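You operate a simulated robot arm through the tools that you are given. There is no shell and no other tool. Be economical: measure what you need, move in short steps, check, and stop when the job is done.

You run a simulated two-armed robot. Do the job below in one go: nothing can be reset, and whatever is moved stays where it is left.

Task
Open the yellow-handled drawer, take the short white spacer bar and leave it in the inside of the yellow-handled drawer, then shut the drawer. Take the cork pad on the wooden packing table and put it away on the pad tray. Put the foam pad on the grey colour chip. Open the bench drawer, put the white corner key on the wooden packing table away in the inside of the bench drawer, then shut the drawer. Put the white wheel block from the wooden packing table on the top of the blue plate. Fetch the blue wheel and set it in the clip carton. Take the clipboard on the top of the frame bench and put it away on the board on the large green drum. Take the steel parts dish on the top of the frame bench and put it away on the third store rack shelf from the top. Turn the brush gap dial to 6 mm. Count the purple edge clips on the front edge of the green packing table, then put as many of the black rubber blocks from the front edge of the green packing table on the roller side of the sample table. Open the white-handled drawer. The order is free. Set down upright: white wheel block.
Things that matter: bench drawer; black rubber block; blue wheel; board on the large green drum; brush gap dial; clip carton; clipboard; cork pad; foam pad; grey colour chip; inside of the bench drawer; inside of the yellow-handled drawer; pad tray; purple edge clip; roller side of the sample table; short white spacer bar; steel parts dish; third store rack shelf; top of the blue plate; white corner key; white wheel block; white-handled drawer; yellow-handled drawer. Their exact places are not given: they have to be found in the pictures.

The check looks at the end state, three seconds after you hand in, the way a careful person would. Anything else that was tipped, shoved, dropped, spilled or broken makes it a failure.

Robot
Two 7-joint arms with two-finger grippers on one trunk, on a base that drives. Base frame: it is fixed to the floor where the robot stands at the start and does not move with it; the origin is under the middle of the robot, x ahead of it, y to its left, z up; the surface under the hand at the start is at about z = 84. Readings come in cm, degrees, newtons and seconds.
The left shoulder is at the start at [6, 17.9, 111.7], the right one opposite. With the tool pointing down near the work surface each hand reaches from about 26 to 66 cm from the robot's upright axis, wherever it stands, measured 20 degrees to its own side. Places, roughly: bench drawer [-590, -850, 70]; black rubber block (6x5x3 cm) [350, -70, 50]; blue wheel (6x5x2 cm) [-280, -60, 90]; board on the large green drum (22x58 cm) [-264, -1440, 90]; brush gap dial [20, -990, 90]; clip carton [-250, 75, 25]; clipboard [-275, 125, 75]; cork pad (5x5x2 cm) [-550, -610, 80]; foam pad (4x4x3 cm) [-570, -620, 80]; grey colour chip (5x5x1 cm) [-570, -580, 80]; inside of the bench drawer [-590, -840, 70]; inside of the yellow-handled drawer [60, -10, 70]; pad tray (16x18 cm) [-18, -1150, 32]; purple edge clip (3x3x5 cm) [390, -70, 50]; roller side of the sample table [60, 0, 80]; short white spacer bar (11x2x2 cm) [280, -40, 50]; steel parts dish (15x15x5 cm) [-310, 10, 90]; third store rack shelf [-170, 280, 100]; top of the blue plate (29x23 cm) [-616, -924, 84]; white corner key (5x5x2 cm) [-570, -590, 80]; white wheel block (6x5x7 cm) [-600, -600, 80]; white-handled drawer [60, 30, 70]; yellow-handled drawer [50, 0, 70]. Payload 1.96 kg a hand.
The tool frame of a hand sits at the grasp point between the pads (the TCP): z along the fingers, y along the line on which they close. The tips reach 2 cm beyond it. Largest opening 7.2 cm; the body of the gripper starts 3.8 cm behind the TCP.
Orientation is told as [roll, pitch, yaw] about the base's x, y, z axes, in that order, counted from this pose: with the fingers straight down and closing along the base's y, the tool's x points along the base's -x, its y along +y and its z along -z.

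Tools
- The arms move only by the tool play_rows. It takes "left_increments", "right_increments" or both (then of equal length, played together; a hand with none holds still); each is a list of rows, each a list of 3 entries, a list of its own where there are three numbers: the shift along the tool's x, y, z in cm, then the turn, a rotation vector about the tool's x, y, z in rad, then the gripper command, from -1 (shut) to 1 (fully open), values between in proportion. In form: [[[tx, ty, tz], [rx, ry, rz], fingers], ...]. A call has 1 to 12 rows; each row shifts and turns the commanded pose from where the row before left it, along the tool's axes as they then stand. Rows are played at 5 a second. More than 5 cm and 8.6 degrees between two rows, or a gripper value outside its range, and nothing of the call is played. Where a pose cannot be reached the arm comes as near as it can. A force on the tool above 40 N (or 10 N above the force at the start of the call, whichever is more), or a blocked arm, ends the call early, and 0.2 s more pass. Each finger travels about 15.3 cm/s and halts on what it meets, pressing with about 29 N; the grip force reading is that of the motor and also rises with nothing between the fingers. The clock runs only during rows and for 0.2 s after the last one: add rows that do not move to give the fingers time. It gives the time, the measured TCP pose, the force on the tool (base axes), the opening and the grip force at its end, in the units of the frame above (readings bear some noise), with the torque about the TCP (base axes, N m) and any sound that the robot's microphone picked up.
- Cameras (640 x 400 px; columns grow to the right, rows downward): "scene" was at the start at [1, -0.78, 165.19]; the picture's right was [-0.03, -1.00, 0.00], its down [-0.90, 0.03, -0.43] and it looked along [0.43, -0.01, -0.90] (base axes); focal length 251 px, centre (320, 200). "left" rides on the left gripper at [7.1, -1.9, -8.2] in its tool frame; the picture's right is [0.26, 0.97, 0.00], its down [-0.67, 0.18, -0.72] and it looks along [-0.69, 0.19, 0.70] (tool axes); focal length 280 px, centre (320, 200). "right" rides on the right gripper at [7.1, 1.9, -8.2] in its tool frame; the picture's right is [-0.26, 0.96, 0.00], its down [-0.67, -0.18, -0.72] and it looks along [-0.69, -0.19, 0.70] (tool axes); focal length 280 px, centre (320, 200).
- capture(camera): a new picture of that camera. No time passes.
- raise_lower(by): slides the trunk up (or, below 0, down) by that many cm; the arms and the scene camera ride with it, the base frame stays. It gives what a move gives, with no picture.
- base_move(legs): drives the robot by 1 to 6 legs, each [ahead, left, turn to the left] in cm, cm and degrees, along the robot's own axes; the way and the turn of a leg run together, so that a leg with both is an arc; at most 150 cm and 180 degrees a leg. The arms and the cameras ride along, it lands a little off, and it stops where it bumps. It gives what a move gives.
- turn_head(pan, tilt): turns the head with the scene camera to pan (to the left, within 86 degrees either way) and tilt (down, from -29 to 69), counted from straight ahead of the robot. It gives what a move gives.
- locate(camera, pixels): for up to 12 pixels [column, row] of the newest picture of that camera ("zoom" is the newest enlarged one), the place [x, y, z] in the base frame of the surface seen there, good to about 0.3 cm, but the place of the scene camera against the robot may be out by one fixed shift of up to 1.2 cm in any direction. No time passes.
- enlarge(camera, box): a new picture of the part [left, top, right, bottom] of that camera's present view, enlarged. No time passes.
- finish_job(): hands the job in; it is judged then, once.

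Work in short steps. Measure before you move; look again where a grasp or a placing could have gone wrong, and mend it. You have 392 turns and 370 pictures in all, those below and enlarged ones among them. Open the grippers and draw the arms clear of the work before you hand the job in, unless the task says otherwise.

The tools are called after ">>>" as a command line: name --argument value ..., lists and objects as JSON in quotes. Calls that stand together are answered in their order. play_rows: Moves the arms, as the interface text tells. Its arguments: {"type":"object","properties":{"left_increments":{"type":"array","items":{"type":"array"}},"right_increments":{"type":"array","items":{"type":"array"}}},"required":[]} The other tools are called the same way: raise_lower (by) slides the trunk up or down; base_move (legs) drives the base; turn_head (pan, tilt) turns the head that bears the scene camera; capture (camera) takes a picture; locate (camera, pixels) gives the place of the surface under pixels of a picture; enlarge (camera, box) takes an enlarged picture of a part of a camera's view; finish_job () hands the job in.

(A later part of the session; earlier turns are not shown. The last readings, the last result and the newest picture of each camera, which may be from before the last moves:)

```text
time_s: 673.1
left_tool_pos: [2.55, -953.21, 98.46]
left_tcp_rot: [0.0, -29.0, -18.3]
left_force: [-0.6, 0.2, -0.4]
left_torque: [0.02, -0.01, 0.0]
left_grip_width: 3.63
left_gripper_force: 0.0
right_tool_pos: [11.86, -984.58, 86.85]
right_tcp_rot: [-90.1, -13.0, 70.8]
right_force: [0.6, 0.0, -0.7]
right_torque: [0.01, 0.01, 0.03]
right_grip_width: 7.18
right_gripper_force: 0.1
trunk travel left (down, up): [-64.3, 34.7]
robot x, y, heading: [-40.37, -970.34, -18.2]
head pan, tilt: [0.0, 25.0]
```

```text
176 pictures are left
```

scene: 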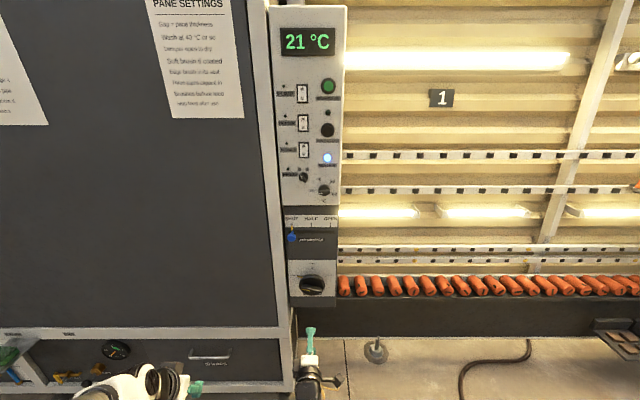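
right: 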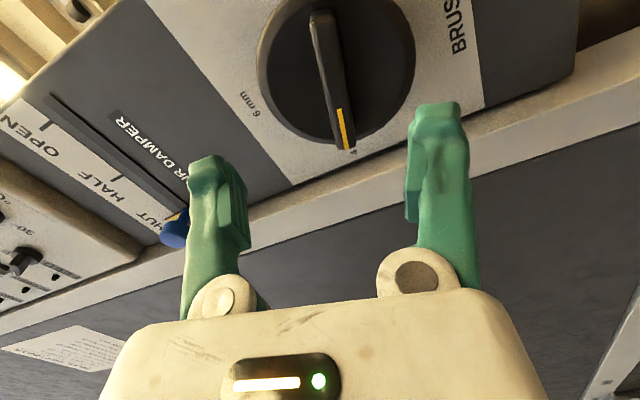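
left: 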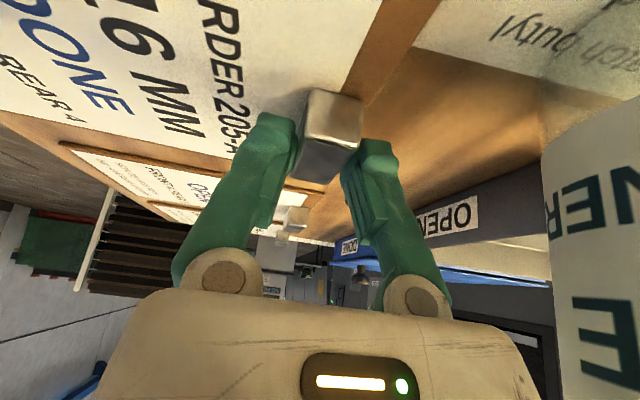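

>>> locate --camera "right" --pixels '[[323, 20], [330, 60], [338, 100], [345, 138], [250, 105], [300, 30], [375, 110], [265, 60], [412, 60], [340, 3], [335, 140]]'

```text
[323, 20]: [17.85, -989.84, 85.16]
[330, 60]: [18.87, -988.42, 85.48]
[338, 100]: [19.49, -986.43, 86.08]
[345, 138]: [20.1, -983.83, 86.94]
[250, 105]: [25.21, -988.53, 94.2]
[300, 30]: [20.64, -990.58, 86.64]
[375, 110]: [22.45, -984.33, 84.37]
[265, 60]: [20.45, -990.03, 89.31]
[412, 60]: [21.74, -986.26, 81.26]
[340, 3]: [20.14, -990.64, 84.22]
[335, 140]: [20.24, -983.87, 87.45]
```

Bar centre at l=-932.6, z=86.05. Advance 7.9 cm with 0.75 cm down and grip.

>>> play_rows --right_increments '[[[0.17, 0.73, 2], [0, 0, 0], 0.3], [[0, 0, 3], [0, 0, 0], 0.3], [[0, 0, 2.8], [0, 0, 0], 0.3], [[0, 0, 0], [0, 0, 0], 0.3], [[0, 0, 0], [0, 0, 0], -1], [[0, 0, 0], [0, 0, 0], -1], [[0, 0, 0], [0, 0, 0], -1]]'

>>> capture --camera "right"

```text
time_s: 674.7
left_tool_pos: [2.59, -953.26, 98.46]
left_tcp_rot: [0.0, -29.1, -18.3]
left_force: [0.2, 0.6, -0.4]
left_torque: [-0.03, -0.02, -0.01]
left_grip_width: 3.62
left_gripper_force: 0.1
right_tool_pos: [19.38, -987.14, 85.85]
right_tcp_rot: [-90.0, -13.0, 70.9]
right_force: [-3.5, 2.0, -6.9]
right_torque: [0.06, 0.01, 0.14]
right_grip_width: 1.33
right_gripper_force: 40.0
trunk travel left (down, up): [-64.3, 34.7]
robot x, y, heading: [-39.89, -970.24, -18.5]
head pan, tilt: [0.0, 25.0]
```

```text
175 pictures are left
```

right: 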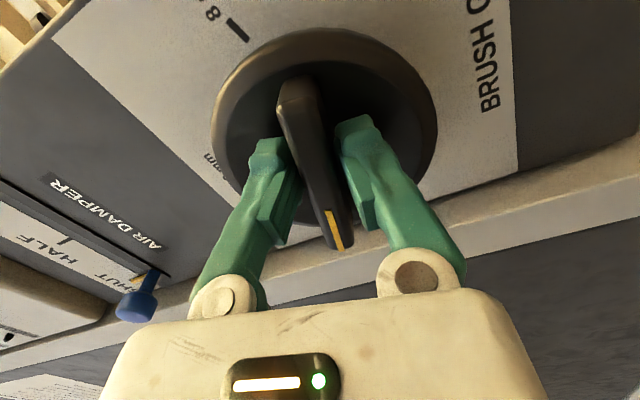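

Gripped the pointer bar. Rotate clockwise about the tool axis, first 5 rows.

>>> play_rows --right_increments '[[[0, 0, 0], [0, 0, 0.134], -1], [[0, 0, 0], [0, 0, 0.134], -1], [[0, 0, 0], [0, 0, 0.134], -1], [[0, 0, 0], [0, 0, 0.134], -1], [[0, 0, 0], [0, 0, 0.134], -1], [[0, 0, 0], [0, 0, 0], -1]]'

>>> capture --camera "right"

```text
time_s: 676.1
left_tool_pos: [2.75, -953.22, 98.4]
left_tcp_rot: [-0.1, -28.9, -18.3]
left_force: [-0.5, -0.5, -0.1]
left_torque: [-0.02, 0.01, 0.0]
left_grip_width: 3.62
left_gripper_force: 0.1
right_tool_pos: [19.45, -986.93, 85.55]
right_tcp_rot: [-89.0, -51.5, 70.4]
right_force: [12.9, 0.6, -10.3]
right_torque: [-0.09, -0.14, 0.33]
right_grip_width: 1.34
right_gripper_force: 40.0
trunk travel left (down, up): [-64.3, 34.7]
robot x, y, heading: [-40.14, -970.2, -18.1]
head pan, tilt: [0.0, 25.0]
stopped in row 6 (right hand): the force on the tool passed its limit at 41 N (the readings are from after the stop); the commanded pose is now the measured one
```

```text
174 pictures are left
```

right: 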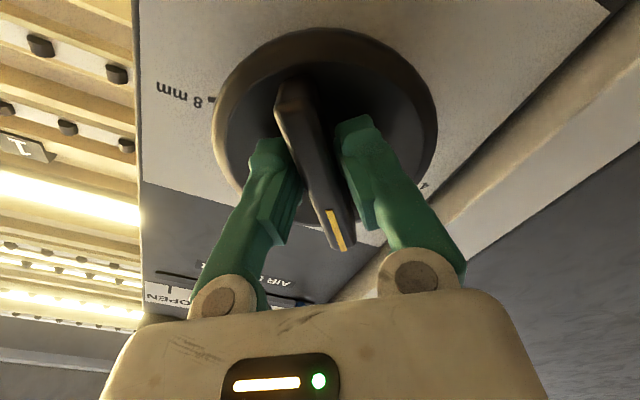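

Turned to 51° with lateral stress; relieve slightly and continue in smaller steps.

>>> play_rows --right_increments '[[[0.2, 0.15, 0.1], [0, 0, 0.08], -1], [[0, 0, 0], [0, 0, 0.1], -1], [[0, 0, 0], [0, 0, 0.1], -1], [[0, 0, 0], [0, 0, 0.1], -1], [[0, 0, 0], [0, 0, 0.1], -1]]'

>>> capture --camera "right"

```text
time_s: 677.4
left_tool_pos: [2.51, -952.87, 98.43]
left_tcp_rot: [-0.3, -29.0, -18.2]
left_force: [0.2, -0.1, 0.4]
left_torque: [0.01, -0.01, -0.01]
left_grip_width: 3.66
left_gripper_force: 0.0
right_tool_pos: [19.36, -986.68, 85.5]
right_tcp_rot: [-88.0, -78.9, 69.1]
right_force: [8.9, 17.6, -1.3]
right_torque: [0.09, 0.7, 0.13]
right_grip_width: 1.34
right_gripper_force: 39.7
trunk travel left (down, up): [-64.3, 34.7]
robot x, y, heading: [-40.28, -969.92, -18.3]
head pan, tilt: [0.0, 25.0]
```

```text
173 pictures are left
```

right: 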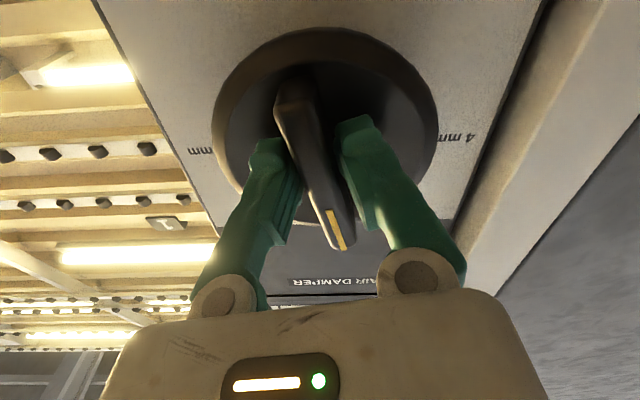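

>>> play_rows --right_increments '[[[0, 0.25, 0], [0, 0, 0.06], -1], [[0, 0, 0], [0, 0, 0.07], -1], [[0, 0, 0], [0, 0, 0.06], -1], [[0, 0, 0], [0, 0, 0], -1]]'

>>> enlarge --camera "scene" --box '[260, 240, 380, 330]'

>>> capture --camera "right"

```text
time_s: 678.4
left_tool_pos: [2.71, -952.93, 98.28]
left_tcp_rot: [-0.2, -29.1, -18.2]
left_force: [-1.2, 0.8, -0.4]
left_torque: [-0.01, -0.02, -0.01]
left_grip_width: 3.62
left_gripper_force: 0.1
right_tool_pos: [19.42, -986.67, 85.38]
right_tcp_rot: [-32.2, -89.6, 13.3]
right_force: [13.2, 16.0, 4.3]
right_torque: [-0.02, 0.26, 0.24]
right_grip_width: 1.33
right_gripper_force: 39.9
trunk travel left (down, up): [-64.3, 34.7]
robot x, y, heading: [-40.27, -970.26, -18.2]
head pan, tilt: [0.0, 25.0]
```

```text
4.44 times, centred on (320, 285) of scene
```

zoom: 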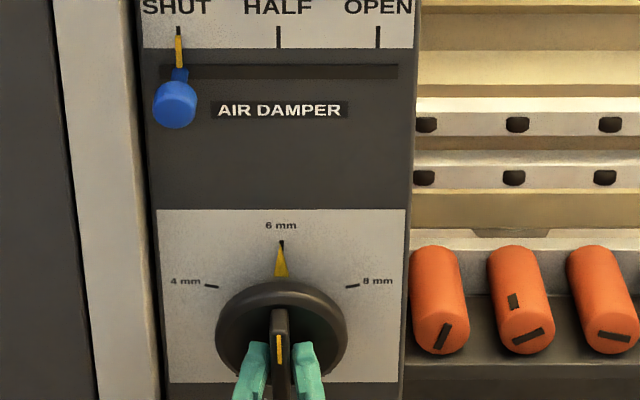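

```text
171 pictures are left
```

right: 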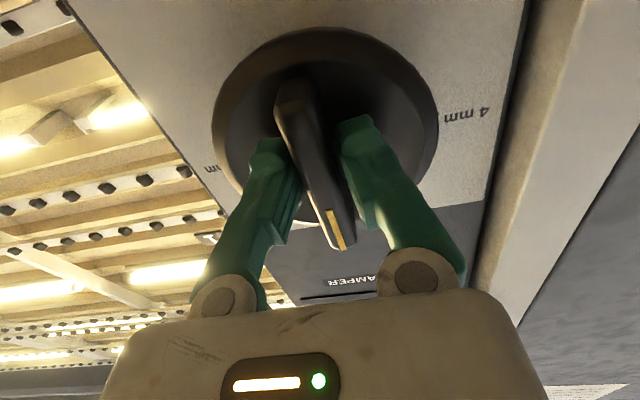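

The yellow pointer aligns with the 6 mm tick. Release gently and back the hand off.

>>> play_rows --right_increments '[[[0, 0, 0], [0, 0, 0], 0.2], [[0, 0, 0], [0, 0, 0], 0.2], [[0, 0, -3], [0, 0, 0], 0.2], [[0, 0, -4], [0, 0, 0], 0.2], [[0, 0, -4], [0, 0, 0], 0.2]]'

>>> base_move --legs '[[-30, 0, 0]]'

>>> enlarge --camera "scene" --box '[240, 210, 360, 300]'

```text
time_s: 679.5
left_tool_pos: [2.25, -953.15, 98.45]
left_tcp_rot: [0.1, -29.1, -18.3]
left_force: [0.4, 0.0, 0.8]
left_torque: [0.01, 0.01, 0.0]
left_grip_width: 3.58
left_gripper_force: 0.0
right_tool_pos: [9.25, -983.25, 85.5]
right_tcp_rot: [-24.3, -89.7, 5.3]
right_force: [-0.7, 0.7, -0.1]
right_torque: [0.02, 0.03, -0.04]
right_grip_width: 4.32
right_gripper_force: 0.1
trunk travel left (down, up): [-64.3, 34.7]
robot x, y, heading: [-40.27, -970.06, -18.4]
head pan, tilt: [0.0, 25.0]
```

```text
time_s: 681.6
left_tool_pos: [-26.59, -943.52, 98.59]
left_tcp_rot: [0.1, -29.1, -18.3]
left_force: [-0.4, -0.5, -0.1]
left_torque: [0.02, -0.03, -0.05]
left_grip_width: 3.57
left_gripper_force: 0.0
right_tool_pos: [-19.75, -973.71, 85.43]
right_tcp_rot: [-22.4, -89.6, 3.2]
right_force: [0.3, 0.4, -0.7]
right_torque: [-0.02, -0.01, 0.01]
right_grip_width: 4.33
right_gripper_force: 0.1
trunk travel left (down, up): [-64.3, 34.7]
robot x, y, heading: [-69.14, -960.39, -18.1]
head pan, tilt: [0.0, 25.0]
```

```text
4.44 times, centred on (300, 255) of scene
```

zoom: 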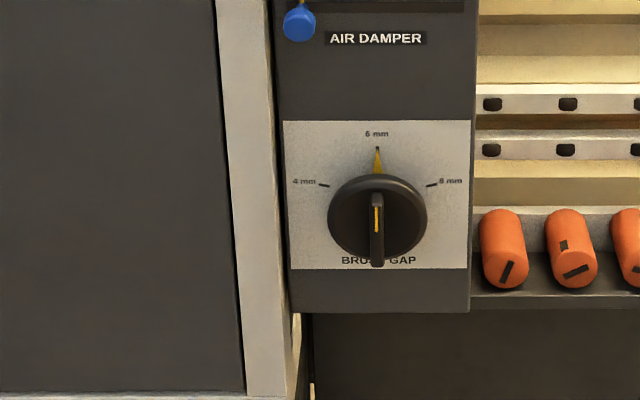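

Dial is set to 6 mm. Point the right hand down again, back off, and drive to the south end of the packing table.

>>> play_rows --right_increments '[[[0, 0, 0], [0, 0.1428, 0], 1], [[0, 0, 0], [0, 0.1428, 0], 1], [[0, 0, 0], [0, 0.1428, 0], 1], [[0, 0, 0], [0, 0.1428, 0], 1], [[0, 0, 0], [0, 0.1428, 0], 1], [[0, 0, 0], [0, 0.1428, 0], 1], [[0, 0, 0], [0, 0.1428, 0], 1], [[0, 0, 0], [0, 0.1428, 0], 1], [[0, 0, 0], [0, 0.1428, 0], 1], [[0, 0, 0], [0, 0.1428, 0], 1], [[0, 0, 0], [0, 0.1428, 0], 1]]'

>>> base_move --legs '[[-60, 0, 0], [0, 0, 168], [150, 0, 0], [150, 0, 0], [60, 0, 0]]'

>>> capture --camera "scene"

```text
time_s: 684.0
left_tool_pos: [-26.39, -943.65, 98.58]
left_tcp_rot: [-0.1, -29.0, -18.3]
left_force: [0.1, -0.2, 0.1]
left_torque: [0.01, 0.01, -0.01]
left_grip_width: 3.6
left_gripper_force: 0.0
right_tool_pos: [-19.71, -973.77, 85.4]
right_tcp_rot: [-0.2, 0.4, -19.0]
right_force: [-0.7, 0.2, -0.3]
right_torque: [-0.01, 0.03, 0.0]
right_grip_width: 7.22
right_gripper_force: 0.0
trunk travel left (down, up): [-64.3, 34.7]
robot x, y, heading: [-68.97, -960.6, -18.6]
head pan, tilt: [0.0, 25.0]
```

```text
time_s: 711.4
left_tool_pos: [-483.8, -769.73, 98.5]
left_tcp_rot: [0.0, -29.0, 151.2]
left_force: [-0.9, 0.6, -0.2]
left_torque: [-0.01, -0.01, 0.0]
left_grip_width: 3.63
left_gripper_force: 0.0
right_tool_pos: [-485.09, -738.73, 85.38]
right_tcp_rot: [-0.2, 0.3, 150.5]
right_force: [-0.1, -1.5, -0.4]
right_torque: [0.04, 0.01, -0.02]
right_grip_width: 7.2
right_gripper_force: 0.0
trunk travel left (down, up): [-64.3, 34.7]
robot x, y, heading: [-438.8, -760.55, 151.2]
head pan, tilt: [0.0, 25.0]
```

```text
169 pictures are left
```

scene: 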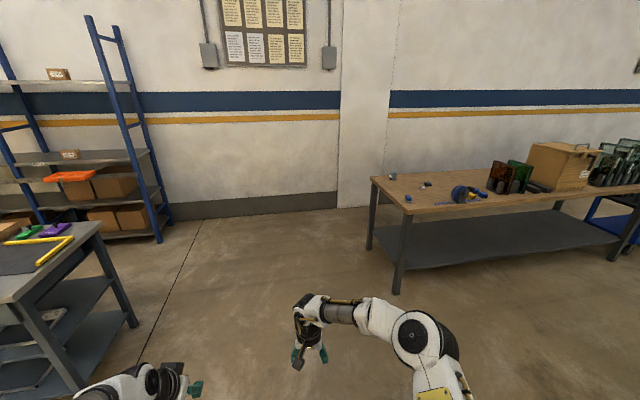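

>>> raise_lower --by 25

>>> base_move --legs '[[150, 0, 0], [0, 0, -79], [0, 25, 0]]'

>>> turn_head --pan 0 --tilt 45

>>> capture --camera "scene"

```text
time_s: 714.0
left_tool_pos: [-483.74, -769.72, 123.5]
left_tcp_rot: [0.0, -29.1, 151.3]
left_force: [0.4, 0.1, 0.5]
left_torque: [-0.01, 0.04, 0.01]
left_grip_width: 3.62
left_gripper_force: 0.2
right_tool_pos: [-485.0, -738.73, 110.36]
right_tcp_rot: [-0.1, 0.3, 150.5]
right_force: [0.9, 0.4, -0.7]
right_torque: [0.0, 0.02, -0.04]
right_grip_width: 7.23
right_gripper_force: 0.0
trunk travel left (down, up): [-89.3, 9.7]
robot x, y, heading: [-439.2, -760.59, 151.3]
head pan, tilt: [0.0, 25.0]
```

```text
time_s: 726.0
left_tool_pos: [-610.24, -640.13, 123.5]
left_tcp_rot: [0.2, -29.0, 73.2]
left_force: [0.2, 0.6, 0.1]
left_torque: [-0.05, 0.01, -0.01]
left_grip_width: 3.61
left_gripper_force: 0.1
right_tool_pos: [-580.33, -632.42, 110.29]
right_tcp_rot: [-0.1, 0.2, 72.5]
right_force: [-0.2, -0.2, -0.7]
right_torque: [0.02, 0.03, 0.0]
right_grip_width: 7.23
right_gripper_force: 0.1
trunk travel left (down, up): [-89.3, 9.7]
robot x, y, heading: [-592.09, -682.3, 73.5]
head pan, tilt: [0.0, 25.0]
```

```text
time_s: 726.9
left_tool_pos: [-610.42, -639.96, 123.6]
left_tcp_rot: [-0.1, -29.1, 73.3]
left_force: [-0.5, -0.4, -0.2]
left_torque: [0.04, 0.0, 0.0]
left_grip_width: 3.59
left_gripper_force: 0.0
right_tool_pos: [-580.46, -632.38, 110.16]
right_tcp_rot: [-0.1, 0.3, 72.6]
right_force: [0.1, 0.9, -0.1]
right_torque: [-0.02, -0.03, -0.01]
right_grip_width: 7.19
right_gripper_force: 0.2
trunk travel left (down, up): [-89.3, 9.7]
robot x, y, heading: [-591.85, -681.94, 73.5]
head pan, tilt: [0.0, 45.0]
```

```text
168 pictures are left
```

scene: 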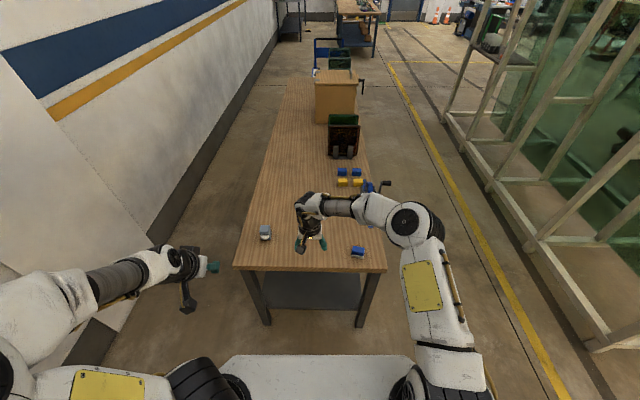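

Block at px (265,230). Drive forward 20 and left 8; straighten the left hand and bring it over.

>>> play_rows --left_increments '[[[0, 0, 0], [0, 0.127, 0], 1], [[0, 0, 0], [0, 0.127, 0], 1], [[0, 0, 0], [0, 0.127, 0], 1], [[0, 0, 0], [0, 0.127, 0], 1], [[-3.5, -3, 0], [0, 0, 0], 1], [[-3.5, -3, 0], [0, 0, 0], 1], [[-3.5, -3, 0], [0, 0, 0], 1]]' --right_increments '[[[2, 0, 0], [0, 0, 0], 1], [[2, 0, 0], [0, 0, 0], 1], [[2, 0, 0], [0, 0, 0], 1], [[2, 0, 0], [0, 0, 0], 1], [[0, -3, 0], [0, 0, 0], 1], [[0, -3, 0], [0, 0, 0], 1], [[0, 0, 0], [0, 0, 0], 1]]'

>>> base_move --legs '[[0, 8, 0], [20, 0, 0]]'

>>> capture --camera "left"

>>> capture --camera "scene"

```text
time_s: 728.5
left_tool_pos: [-598.74, -632.47, 123.41]
left_tcp_rot: [-0.2, 0.1, 73.2]
left_force: [-0.3, 0.5, 0.6]
left_torque: [-0.04, 0.01, 0.0]
left_grip_width: 7.2
left_gripper_force: 0.0
right_tool_pos: [-576.94, -641.86, 110.46]
right_tcp_rot: [-0.1, 0.5, 72.6]
right_force: [-0.6, -0.1, 0.0]
right_torque: [-0.04, -0.02, 0.03]
right_grip_width: 7.21
right_gripper_force: 0.1
trunk travel left (down, up): [-89.3, 9.7]
robot x, y, heading: [-591.87, -681.92, 73.2]
head pan, tilt: [0.0, 45.0]
```

```text
time_s: 730.7
left_tool_pos: [-600.28, -611.45, 123.54]
left_tcp_rot: [0.0, 0.0, 72.8]
left_force: [0.7, 0.3, 0.0]
left_torque: [0.04, 0.0, 0.02]
left_grip_width: 7.21
left_gripper_force: 0.0
right_tool_pos: [-578.54, -620.82, 110.49]
right_tcp_rot: [-0.1, 0.2, 72.1]
right_force: [0.4, -1.1, 0.3]
right_torque: [0.02, -0.01, 0.0]
right_grip_width: 7.22
right_gripper_force: 0.1
trunk travel left (down, up): [-89.3, 9.7]
robot x, y, heading: [-594.02, -660.79, 72.8]
head pan, tilt: [0.0, 45.0]
```

```text
167 pictures are left
```

left: 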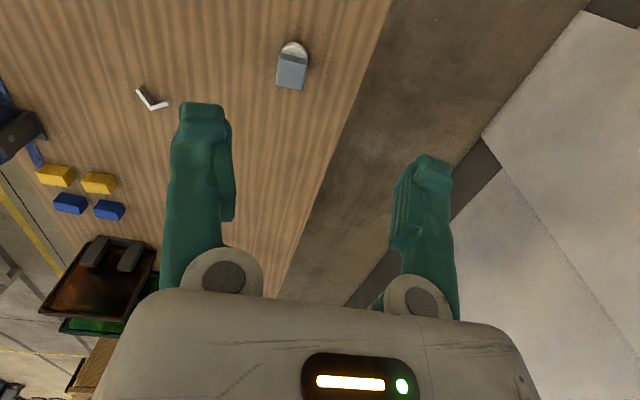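

```text
166 pictures are left
```

scene: 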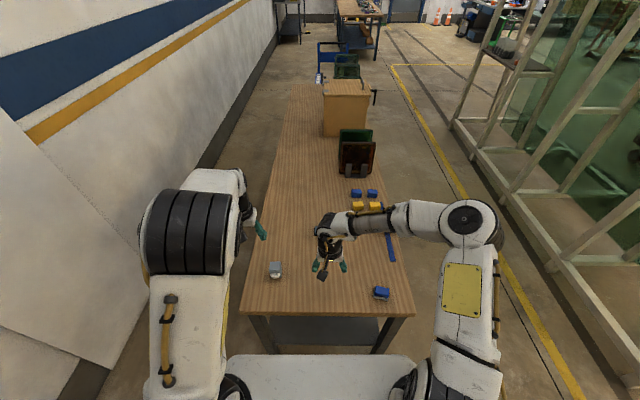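

>>> enlarge --camera "left" --box '[230, 20, 358, 100]'

>>> locate --camera "left" --pixels '[[281, 56], [306, 61], [278, 84], [301, 87], [292, 70], [293, 46], [283, 50], [265, 70], [330, 60]]'

```text
5.00 times, centred on (294, 60) of left
```

zoom: 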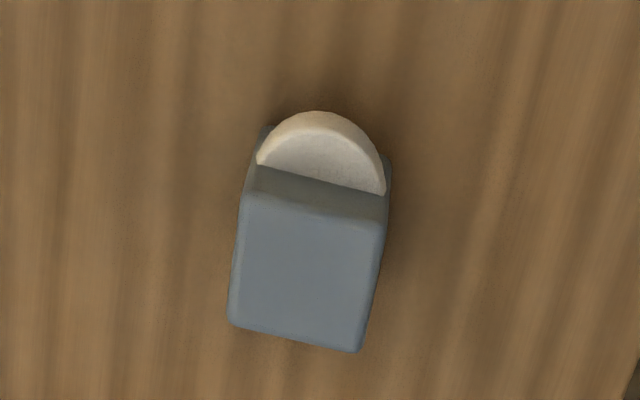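

```text
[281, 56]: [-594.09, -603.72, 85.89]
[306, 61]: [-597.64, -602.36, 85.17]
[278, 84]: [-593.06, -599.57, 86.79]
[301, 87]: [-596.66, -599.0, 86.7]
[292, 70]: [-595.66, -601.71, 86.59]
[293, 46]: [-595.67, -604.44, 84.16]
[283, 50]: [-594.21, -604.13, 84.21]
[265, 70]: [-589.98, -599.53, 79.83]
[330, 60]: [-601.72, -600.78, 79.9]
```

Body centre ≈[-595.4,-601.2], top 86.8; grip laterally. Lower trunk 20 and hover.

>>> raise_lower --by -18

>>> play_rows --left_increments '[[[-3.7, -0.55, 2], [0, 0, 0], 1], [[-3.7, -0.55, 2], [0, 0, 0], 1], [[-3.7, -0.55, 2.5], [0, 0, 0], 1]]'

>>> capture --camera "left"

```text
time_s: 732.7
left_tool_pos: [-600.34, -611.22, 105.48]
left_tcp_rot: [0.0, 0.1, 72.8]
left_force: [-0.4, 0.3, -0.3]
left_torque: [-0.01, 0.05, 0.0]
left_grip_width: 7.18
left_gripper_force: 0.0
right_tool_pos: [-578.4, -620.76, 92.34]
right_tcp_rot: [-0.1, 0.3, 72.1]
right_force: [0.8, 0.6, -0.7]
right_torque: [0.0, -0.01, -0.01]
right_grip_width: 7.23
right_gripper_force: 0.1
trunk travel left (down, up): [-71.3, 27.7]
robot x, y, heading: [-593.79, -660.61, 72.9]
head pan, tilt: [0.0, 45.0]
```

```text
time_s: 733.5
left_tool_pos: [-596.13, -602.77, 100.42]
left_tcp_rot: [0.0, -0.4, 72.9]
left_force: [-0.3, -0.9, 0.8]
left_torque: [0.02, -0.04, -0.04]
left_grip_width: 7.19
left_gripper_force: 0.1
left hand out of reach, approached as far as the arm can: row 3
right_tool_pos: [-578.53, -620.73, 92.49]
right_tcp_rot: [-0.3, 0.4, 72.1]
right_force: [0.3, 0.7, 0.3]
right_torque: [0.01, -0.02, -0.01]
right_grip_width: 7.2
right_gripper_force: 0.1
trunk travel left (down, up): [-71.3, 27.7]
robot x, y, heading: [-593.91, -660.52, 72.8]
head pan, tilt: [0.0, 45.0]
```

```text
164 pictures are left
```

left: 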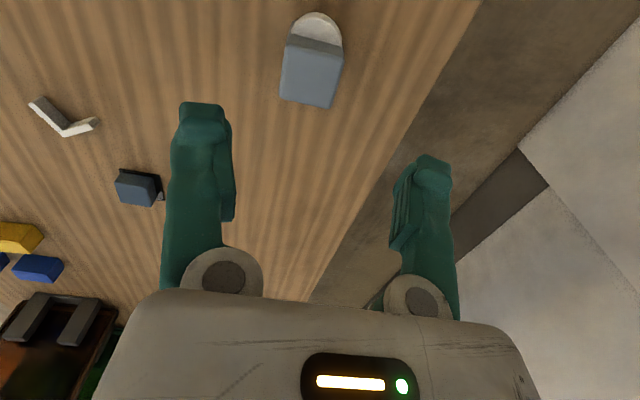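

>>> base_move --legs '[[6, 0, 0]]'

>>> capture --camera "left"

```text
time_s: 734.5
left_tool_pos: [-594.3, -597.03, 100.42]
left_tcp_rot: [0.0, -0.4, 72.8]
left_force: [0.3, -0.7, -0.5]
left_torque: [0.01, 0.01, -0.01]
left_grip_width: 7.19
left_gripper_force: 0.1
right_tool_pos: [-576.76, -615.1, 92.47]
right_tcp_rot: [-0.1, 0.5, 72.0]
right_force: [0.4, -0.5, -0.2]
right_torque: [-0.02, -0.01, 0.0]
right_grip_width: 7.22
right_gripper_force: 0.0
trunk travel left (down, up): [-71.3, 27.7]
robot x, y, heading: [-592.09, -655.24, 72.9]
head pan, tilt: [0.0, 45.0]
```

```text
163 pictures are left
```

left: 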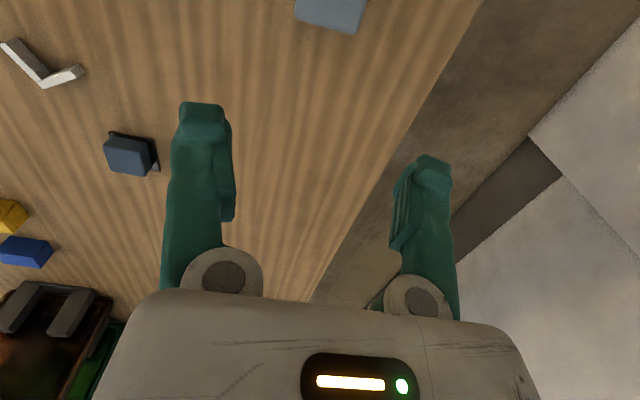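

>>> play_rows --left_increments '[[[4.3, -0.2, 0], [0, 0, 0], 1], [[0, 0, 3], [0, 0, 0], 1]]'

>>> capture --camera "left"

>>> locate --camera "left" --pixels '[[300, 40], [345, 50], [290, 90], [335, 98], [318, 70]]'

```text
time_s: 735.1
left_tool_pos: [-595.31, -600.96, 97.36]
left_tcp_rot: [-0.1, -0.2, 72.7]
left_force: [-0.2, 1.4, 0.4]
left_torque: [0.0, 0.04, 0.03]
left_grip_width: 7.21
left_gripper_force: 0.0
right_tool_pos: [-576.7, -614.9, 92.22]
right_tcp_rot: [-0.1, 0.5, 72.0]
right_force: [-0.1, 0.0, 0.8]
right_torque: [-0.02, -0.01, 0.01]
right_grip_width: 7.19
right_gripper_force: 0.1
trunk travel left (down, up): [-71.3, 27.7]
robot x, y, heading: [-591.96, -655.14, 72.8]
head pan, tilt: [0.0, 45.0]
```

```text
162 pictures are left
```

left: 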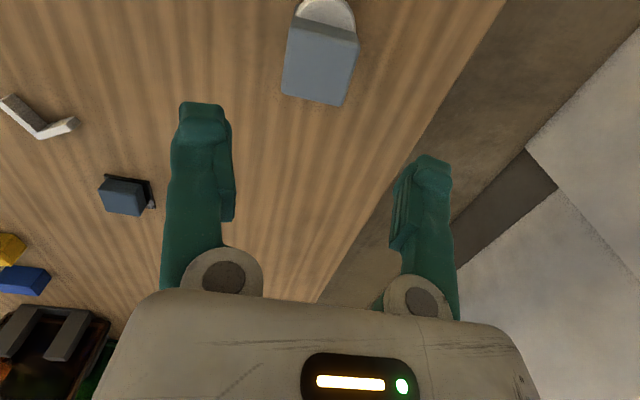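

```text
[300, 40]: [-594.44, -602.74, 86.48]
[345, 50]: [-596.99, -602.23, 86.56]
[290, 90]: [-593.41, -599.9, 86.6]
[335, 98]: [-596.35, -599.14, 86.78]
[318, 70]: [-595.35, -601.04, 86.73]
```

Centred. Descend to z≈84 and grip.

>>> play_rows --left_increments '[[[0, 0, 4.5], [0, 0, 0], 1], [[0, 0, 4.5], [0, 0, 0], 1], [[0, 0, 4.2], [0, 0, 0], 1], [[0, 0, 0], [0, 0, 0], 1], [[0, 0, 0], [0, 0, 0], -1], [[0, 0, 0], [0, 0, 0], -1], [[0, 0, 0], [0, 0, 0], -1]]'

>>> capture --camera "left"

```text
time_s: 736.7
left_tool_pos: [-595.31, -601.01, 84.29]
left_tcp_rot: [0.1, -0.4, 72.8]
left_force: [0.3, 0.6, 0.4]
left_torque: [0.0, -0.02, -0.02]
left_grip_width: 4.83
left_gripper_force: 28.7
right_tool_pos: [-576.81, -615.14, 92.38]
right_tcp_rot: [-0.1, 0.2, 71.9]
right_force: [0.6, -0.6, 0.3]
right_torque: [0.01, 0.03, 0.01]
right_grip_width: 7.21
right_gripper_force: 0.1
trunk travel left (down, up): [-71.3, 27.7]
robot x, y, heading: [-592.21, -655.47, 73.0]
head pan, tilt: [0.0, 45.0]
```

```text
161 pictures are left
```

left: 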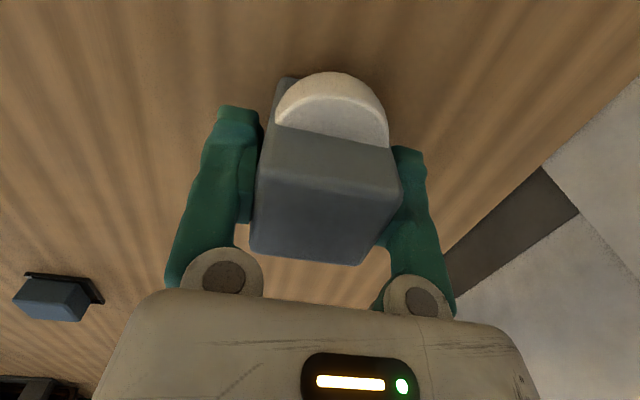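

Gripped (4.8 cm). Lift it 15 cm and look at the key with the right camera.

>>> play_rows --left_increments '[[[0, 0, -4.5], [0, 0, 0], -1], [[0, 0, -4.5], [0, 0, 0], -1], [[3, 0, -4.5], [0, 0, 0], -1], [[4, 0, -2], [0, 0, 0], -1]]'

>>> capture --camera "right"

```text
refused: row 3 steps farther than a row can; nothing moved
```

```text
160 pictures are left
```

right: 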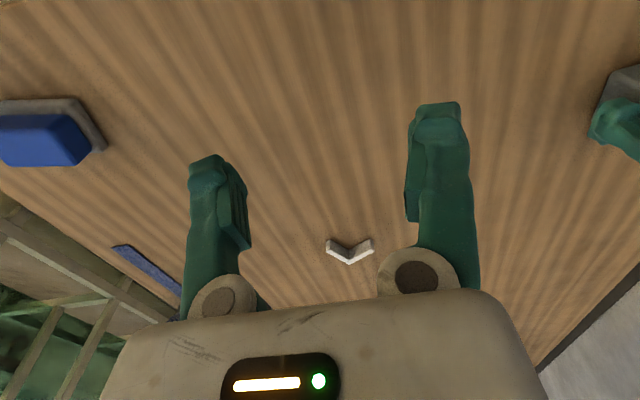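

>>> play_rows --left_increments '[[[0, 0, -4.5], [0, 0, 0], -1], [[0, 0, -4.5], [0, 0, 0], -1], [[0, 0, -4.5], [0, 0, 0], -1], [[4, 0, -2], [0, 0, 0], -1], [[4, 0, 0], [0, 0, 0], -1]]'

>>> locate --camera "right" --pixels '[[350, 262], [330, 247], [370, 246], [350, 250], [338, 254], [362, 254], [350, 235]]'

>>> enlarge --camera "right" --box '[300, 220, 396, 280]'

```text
time_s: 737.9
left_tool_pos: [-597.7, -609.08, 99.7]
left_tcp_rot: [0.1, -0.5, 72.8]
left_force: [0.0, 0.2, -0.9]
left_torque: [0.02, -0.02, -0.02]
left_grip_width: 4.79
left_gripper_force: 28.7
right_tool_pos: [-576.86, -615.06, 92.43]
right_tcp_rot: [-0.1, 0.3, 72.0]
right_force: [-0.8, 0.6, 0.3]
right_torque: [0.01, -0.02, -0.01]
right_grip_width: 7.23
right_gripper_force: 0.1
trunk travel left (down, up): [-71.3, 27.7]
robot x, y, heading: [-592.12, -655.46, 73.1]
head pan, tilt: [0.0, 45.0]
```

```text
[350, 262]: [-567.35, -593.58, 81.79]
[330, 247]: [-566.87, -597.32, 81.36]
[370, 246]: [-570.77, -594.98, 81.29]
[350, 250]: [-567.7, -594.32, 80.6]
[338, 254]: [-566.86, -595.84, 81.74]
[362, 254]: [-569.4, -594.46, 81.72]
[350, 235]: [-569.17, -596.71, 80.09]
```

```text
6.67 times, centred on (348, 250) of right
```

zoom: 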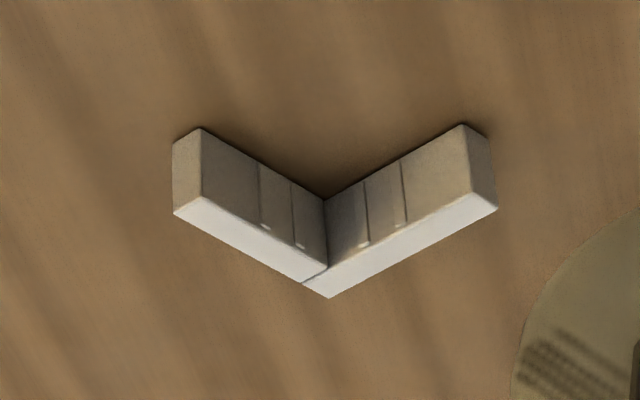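

The key is an L with its apex away from me; I'll grip its right arm (direction ≈-80°): yaw the right hand 27° and pitch 24°.

>>> play_rows --right_increments '[[[0, 0, -2], [0, 0, -0.1175], 1], [[0, 0, -2], [0, 0, -0.1175], 1], [[0, 0, 0], [0, 0, -0.1175], 1], [[0, 0, 0], [0, 0, -0.1175], 1], [[-3, 0, 0], [0, -0.14, 0], 1], [[-3, 0, 0], [0, -0.14, 0], 1], [[-3, 0, 0], [0, -0.14, 0], 1]]'

>>> capture --camera "right"

```text
time_s: 739.5
left_tool_pos: [-597.58, -608.93, 99.63]
left_tcp_rot: [0.1, -0.4, 72.9]
left_force: [0.8, 1.3, -1.3]
left_torque: [0.0, 0.0, -0.02]
left_grip_width: 4.78
left_gripper_force: 29.0
right_tool_pos: [-578.19, -606.3, 97.46]
right_tcp_rot: [0.0, -23.8, 98.9]
right_force: [0.6, 0.5, 0.8]
right_torque: [0.03, 0.04, 0.02]
right_grip_width: 7.19
right_gripper_force: 0.0
trunk travel left (down, up): [-71.3, 27.7]
robot x, y, heading: [-592.43, -655.42, 72.5]
head pan, tilt: [0.0, 45.0]
```

```text
158 pictures are left
```

right: 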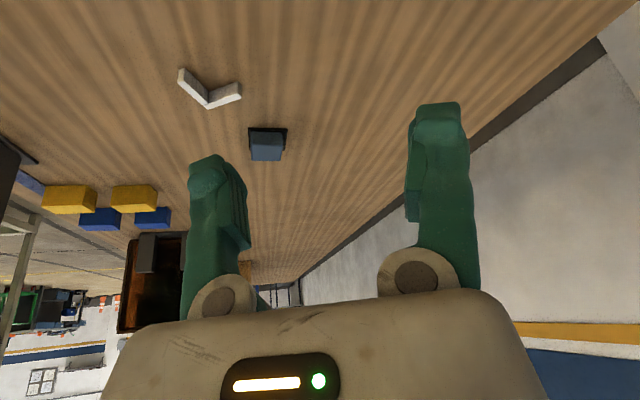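

>>> enlarge --camera "right" --box '[160, 55, 256, 115]'

>>> locate --camera "right" --pixels '[[208, 107], [183, 82], [240, 92], [195, 95], [225, 99], [180, 72], [238, 84]]'

```text
6.67 times, centred on (208, 85) of right
```

zoom: 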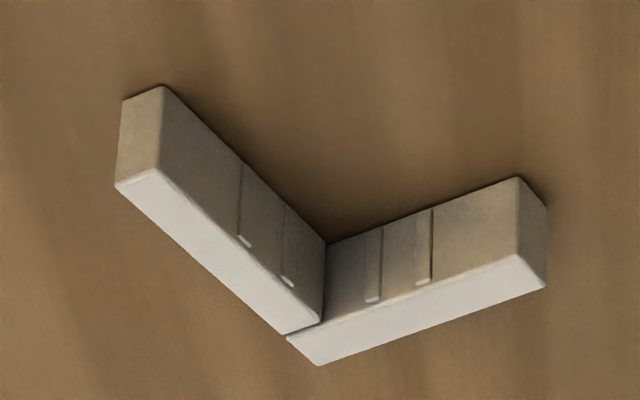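

```text
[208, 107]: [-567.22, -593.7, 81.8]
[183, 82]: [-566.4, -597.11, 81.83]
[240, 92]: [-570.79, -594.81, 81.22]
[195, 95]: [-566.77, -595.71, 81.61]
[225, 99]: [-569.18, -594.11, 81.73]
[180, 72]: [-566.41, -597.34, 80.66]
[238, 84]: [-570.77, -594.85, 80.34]
```

Grip point on that arm ≈[-566.85,-595.6], top 81.7. Hover above it.

>>> play_rows --right_increments '[[[-1.02, -3.21, 2.89], [0, 0, 0], 1], [[-1.02, -3.21, 2.89], [0, 0, 0], 1], [[-1.02, -3.21, 2.89], [0, 0, 0], 1], [[-1.02, -3.21, 2.89], [0, 0, 0], 1]]'

>>> capture --camera "right"

```text
time_s: 740.5
left_tool_pos: [-597.54, -608.76, 99.65]
left_tcp_rot: [0.0, -0.2, 72.8]
left_force: [-0.6, 0.0, -0.9]
left_torque: [0.0, 0.02, -0.03]
left_grip_width: 4.8
left_gripper_force: 29.2
right_tool_pos: [-566.71, -596.09, 88.71]
right_tcp_rot: [0.2, -23.7, 99.0]
right_force: [0.6, 0.6, -0.1]
right_torque: [0.0, -0.02, 0.03]
right_grip_width: 7.2
right_gripper_force: 0.1
trunk travel left (down, up): [-71.3, 27.7]
robot x, y, heading: [-592.32, -655.17, 72.6]
head pan, tilt: [0.0, 45.0]
```

```text
156 pictures are left
```

right: 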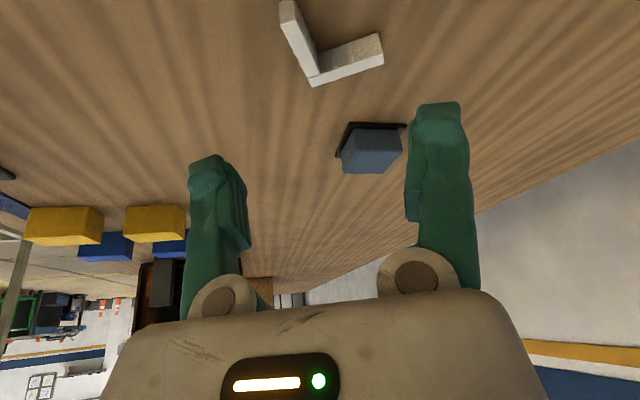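

>>> locate --camera "right" --pixels '[[303, 42], [313, 78], [292, 12], [380, 58], [340, 72], [312, 82]]'

```text
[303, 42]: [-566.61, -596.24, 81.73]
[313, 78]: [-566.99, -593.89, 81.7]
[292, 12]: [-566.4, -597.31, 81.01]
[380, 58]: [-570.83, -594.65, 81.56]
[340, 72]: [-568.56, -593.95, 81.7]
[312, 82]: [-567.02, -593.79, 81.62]
```

>>> play_rows --right_increments '[[[1.46, -0.09, 2.75], [0, 0, 0], 0.3], [[1.46, 0, 2.75], [0, 0, 0], 0.3], [[0, 0, 0], [0, 0, 0], 0.3], [[0, 0, 0], [0, 0, 0], -1], [[0, 0, 0], [0, 0, 0], -1], [[0, 0, 0], [0, 0, 0], -1]]'

>>> capture --camera "right"

```text
time_s: 741.9
left_tool_pos: [-597.68, -608.86, 99.67]
left_tcp_rot: [0.0, -0.5, 72.7]
left_force: [-0.6, -0.3, -0.1]
left_torque: [0.04, -0.02, -0.04]
left_grip_width: 4.79
left_gripper_force: 29.0
right_tool_pos: [-566.72, -596.25, 82.72]
right_tcp_rot: [-0.1, -23.7, 98.9]
right_force: [0.5, -0.7, -0.8]
right_torque: [0.01, -0.02, -0.01]
right_grip_width: 0.6
right_gripper_force: 28.9
trunk travel left (down, up): [-71.3, 27.7]
robot x, y, heading: [-592.28, -655.22, 72.9]
head pan, tilt: [0.0, 45.0]
```

```text
155 pictures are left
```

right: 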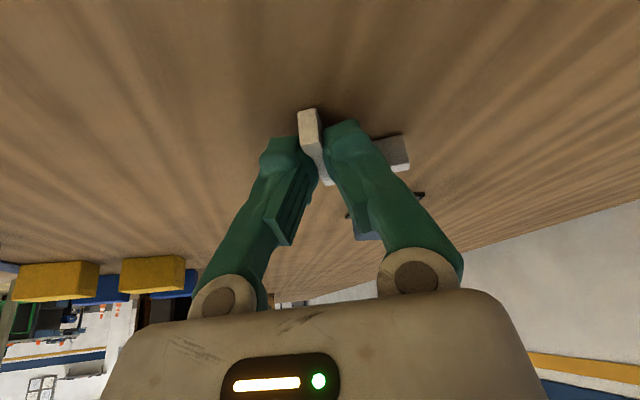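

Key arm gripped (0.6 cm). Lift it and check.

>>> play_rows --right_increments '[[[-1.36, 0, -3.05], [0, 0, 0], -1], [[-1.36, 0, -3.05], [0, 0, 0], -1], [[-1.36, 0, -3.05], [0, 0, 0], -1]]'

>>> capture --camera "right"

>>> capture --camera "left"

```text
time_s: 742.7
left_tool_pos: [-597.68, -608.97, 99.67]
left_tcp_rot: [0.0, -0.3, 72.8]
left_force: [-0.8, -0.1, -1.4]
left_torque: [0.03, 0.02, 0.02]
left_grip_width: 4.79
left_gripper_force: 29.2
right_tool_pos: [-566.61, -596.53, 92.93]
right_tcp_rot: [0.0, -23.6, 98.9]
right_force: [0.3, -0.1, -0.1]
right_torque: [0.01, -0.01, -0.02]
right_grip_width: 0.62
right_gripper_force: 29.1
trunk travel left (down, up): [-71.3, 27.7]
robot x, y, heading: [-591.96, -655.17, 72.8]
head pan, tilt: [0.0, 45.0]
```

```text
154 pictures are left
```

right: 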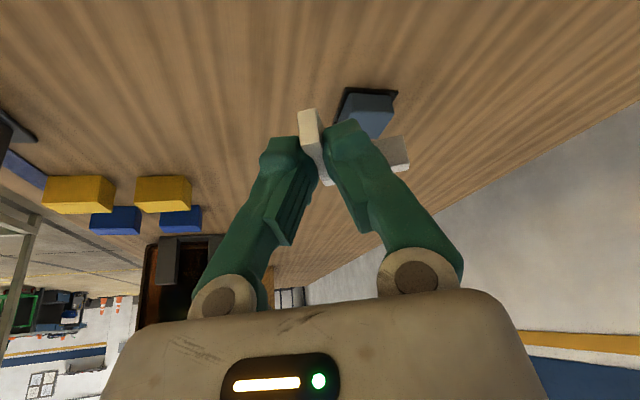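

```text
153 pictures are left
```

left: 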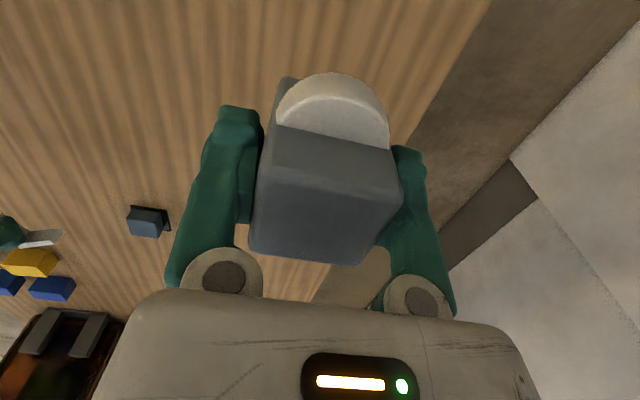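

Both held. Raise, back off, swing around to face the workbench further south.

>>> raise_lower --by 18

>>> base_move --legs '[[-35, 0, 0], [0, -110, 0], [0, 0, 89.2], [0, 140, 0]]'

>>> turn_head --pan 0 --tilt 35

>>> capture --camera "scene"

```text
time_s: 744.7
left_tool_pos: [-597.58, -608.75, 117.64]
left_tcp_rot: [0.0, -0.5, 72.8]
left_force: [0.0, 0.6, -1.0]
left_torque: [-0.02, -0.01, 0.01]
left_grip_width: 4.8
left_gripper_force: 29.4
right_tool_pos: [-566.54, -596.58, 110.77]
right_tcp_rot: [0.0, -23.7, 98.9]
right_force: [-0.5, 0.0, -0.7]
right_torque: [0.03, 0.01, -0.04]
right_grip_width: 0.59
right_gripper_force: 29.4
trunk travel left (down, up): [-89.3, 9.7]
robot x, y, heading: [-592.22, -654.9, 72.6]
head pan, tilt: [0.0, 45.0]
```

```text
time_s: 762.2
left_tool_pos: [-591.37, -848.14, 117.63]
left_tcp_rot: [0.0, -0.4, 158.3]
left_force: [0.9, 0.9, -0.6]
left_torque: [0.02, -0.01, 0.01]
left_grip_width: 4.81
left_gripper_force: 28.8
right_tool_pos: [-601.24, -816.0, 110.84]
right_tcp_rot: [0.0, -23.7, -175.7]
right_force: [0.4, 1.3, 0.2]
right_torque: [0.01, -0.01, -0.01]
right_grip_width: 0.59
right_gripper_force: 28.6
trunk travel left (down, up): [-89.3, 9.7]
robot x, y, heading: [-544.91, -846.24, 158.4]
head pan, tilt: [0.0, 45.0]
```

```text
time_s: 762.9
left_tool_pos: [-591.34, -848.09, 117.71]
left_tcp_rot: [0.1, -0.4, 158.2]
left_force: [0.1, 0.6, -1.4]
left_torque: [0.0, -0.01, 0.01]
left_grip_width: 4.81
left_gripper_force: 28.9
right_tool_pos: [-601.27, -816.09, 110.8]
right_tcp_rot: [0.0, -23.7, -175.7]
right_force: [-0.1, 0.5, -0.1]
right_torque: [0.0, 0.01, 0.01]
right_grip_width: 0.62
right_gripper_force: 29.1
trunk travel left (down, up): [-89.3, 9.7]
robot x, y, heading: [-544.83, -846.0, 158.2]
head pan, tilt: [0.0, 35.0]
```

```text
152 pictures are left
```

scene: 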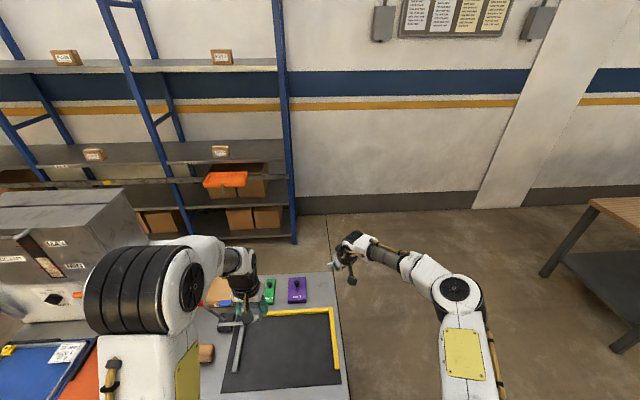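

>>> base_move --legs '[[-45, 25, 3.8]]'

>>> capture --camera "scene"

>>> enlarge --camera "scene" --box '[80, 180, 400, 380]'

```text
time_s: 766.0
left_tool_pos: [-556.62, -891.34, 117.72]
left_tcp_rot: [0.0, -0.3, 162.9]
left_force: [1.5, 0.4, -1.7]
left_torque: [0.01, -0.01, -0.03]
left_grip_width: 4.79
left_gripper_force: 28.8
right_tool_pos: [-569.07, -860.22, 110.76]
right_tcp_rot: [0.1, -23.7, -170.9]
right_force: [0.4, 0.5, 0.2]
right_torque: [-0.02, 0.0, 0.01]
right_grip_width: 0.59
right_gripper_force: 29.5
trunk travel left (down, up): [-89.3, 9.7]
robot x, y, heading: [-510.33, -885.59, 163.0]
head pan, tilt: [0.0, 35.0]
```

```text
151 pictures are left
```

scene: 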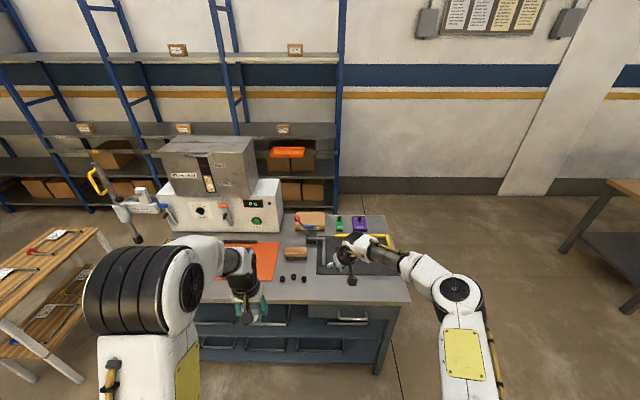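

```text
2.00 times, centred on (240, 280) of scene
```

zoom: 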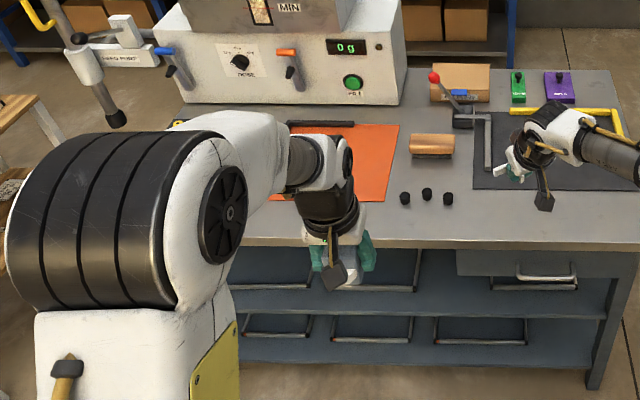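

>>> base_move --legs '[[0, 50, 0]]'

>>> capture --camera "scene"

>>> capture --camera "left"

```text
time_s: 768.9
left_tool_pos: [-570.73, -937.61, 117.77]
left_tcp_rot: [0.0, -0.4, 162.9]
left_force: [-0.5, -0.2, -2.4]
left_torque: [0.01, -0.01, -0.01]
left_grip_width: 4.81
left_gripper_force: 29.0
right_tool_pos: [-583.27, -906.59, 110.82]
right_tcp_rot: [0.1, -23.7, -171.0]
right_force: [0.2, 0.0, 1.2]
right_torque: [-0.04, -0.02, -0.01]
right_grip_width: 0.62
right_gripper_force: 29.5
trunk travel left (down, up): [-89.3, 9.7]
robot x, y, heading: [-524.81, -932.12, 162.9]
head pan, tilt: [0.0, 35.0]
```

```text
149 pictures are left
```

scene: 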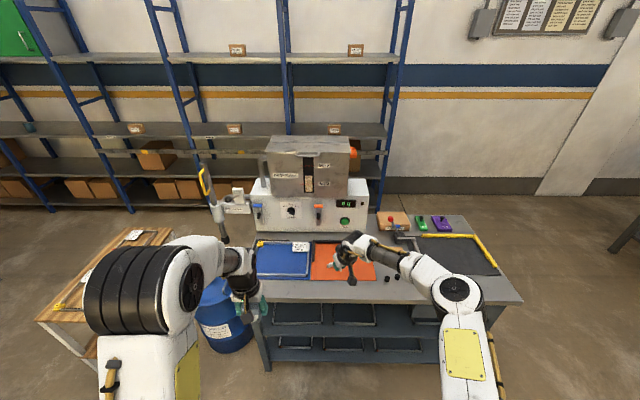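

```text
148 pictures are left
```

left: 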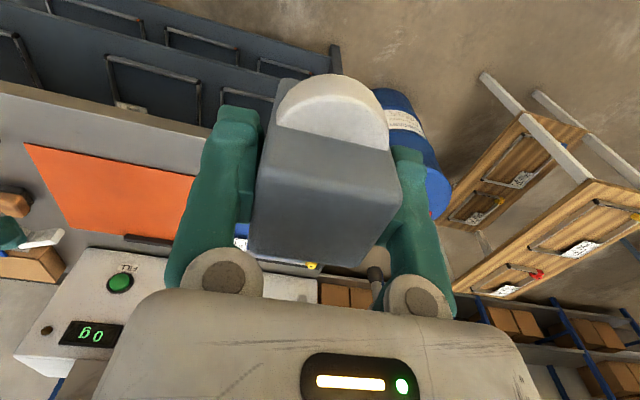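

>>> enlarge --camera "scene" --box '[230, 220, 390, 320]'

>>> locate --camera "zoom" --pixels '[[110, 85], [320, 85], [320, 230], [105, 230], [215, 160], [285, 105], [215, 200], [110, 90], [300, 300], [100, 260], [200, 50]]'

```text
4.00 times, centred on (310, 270) of scene
```

zoom: 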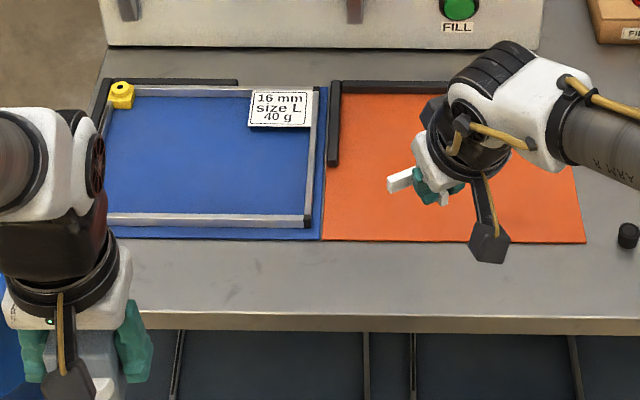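

```text
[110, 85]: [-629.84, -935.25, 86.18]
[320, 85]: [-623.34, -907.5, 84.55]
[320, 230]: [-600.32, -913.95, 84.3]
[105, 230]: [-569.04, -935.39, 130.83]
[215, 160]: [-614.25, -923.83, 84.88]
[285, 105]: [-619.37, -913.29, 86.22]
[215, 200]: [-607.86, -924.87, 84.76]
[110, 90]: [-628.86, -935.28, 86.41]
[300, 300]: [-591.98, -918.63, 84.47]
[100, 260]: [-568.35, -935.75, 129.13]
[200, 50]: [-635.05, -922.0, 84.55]
```

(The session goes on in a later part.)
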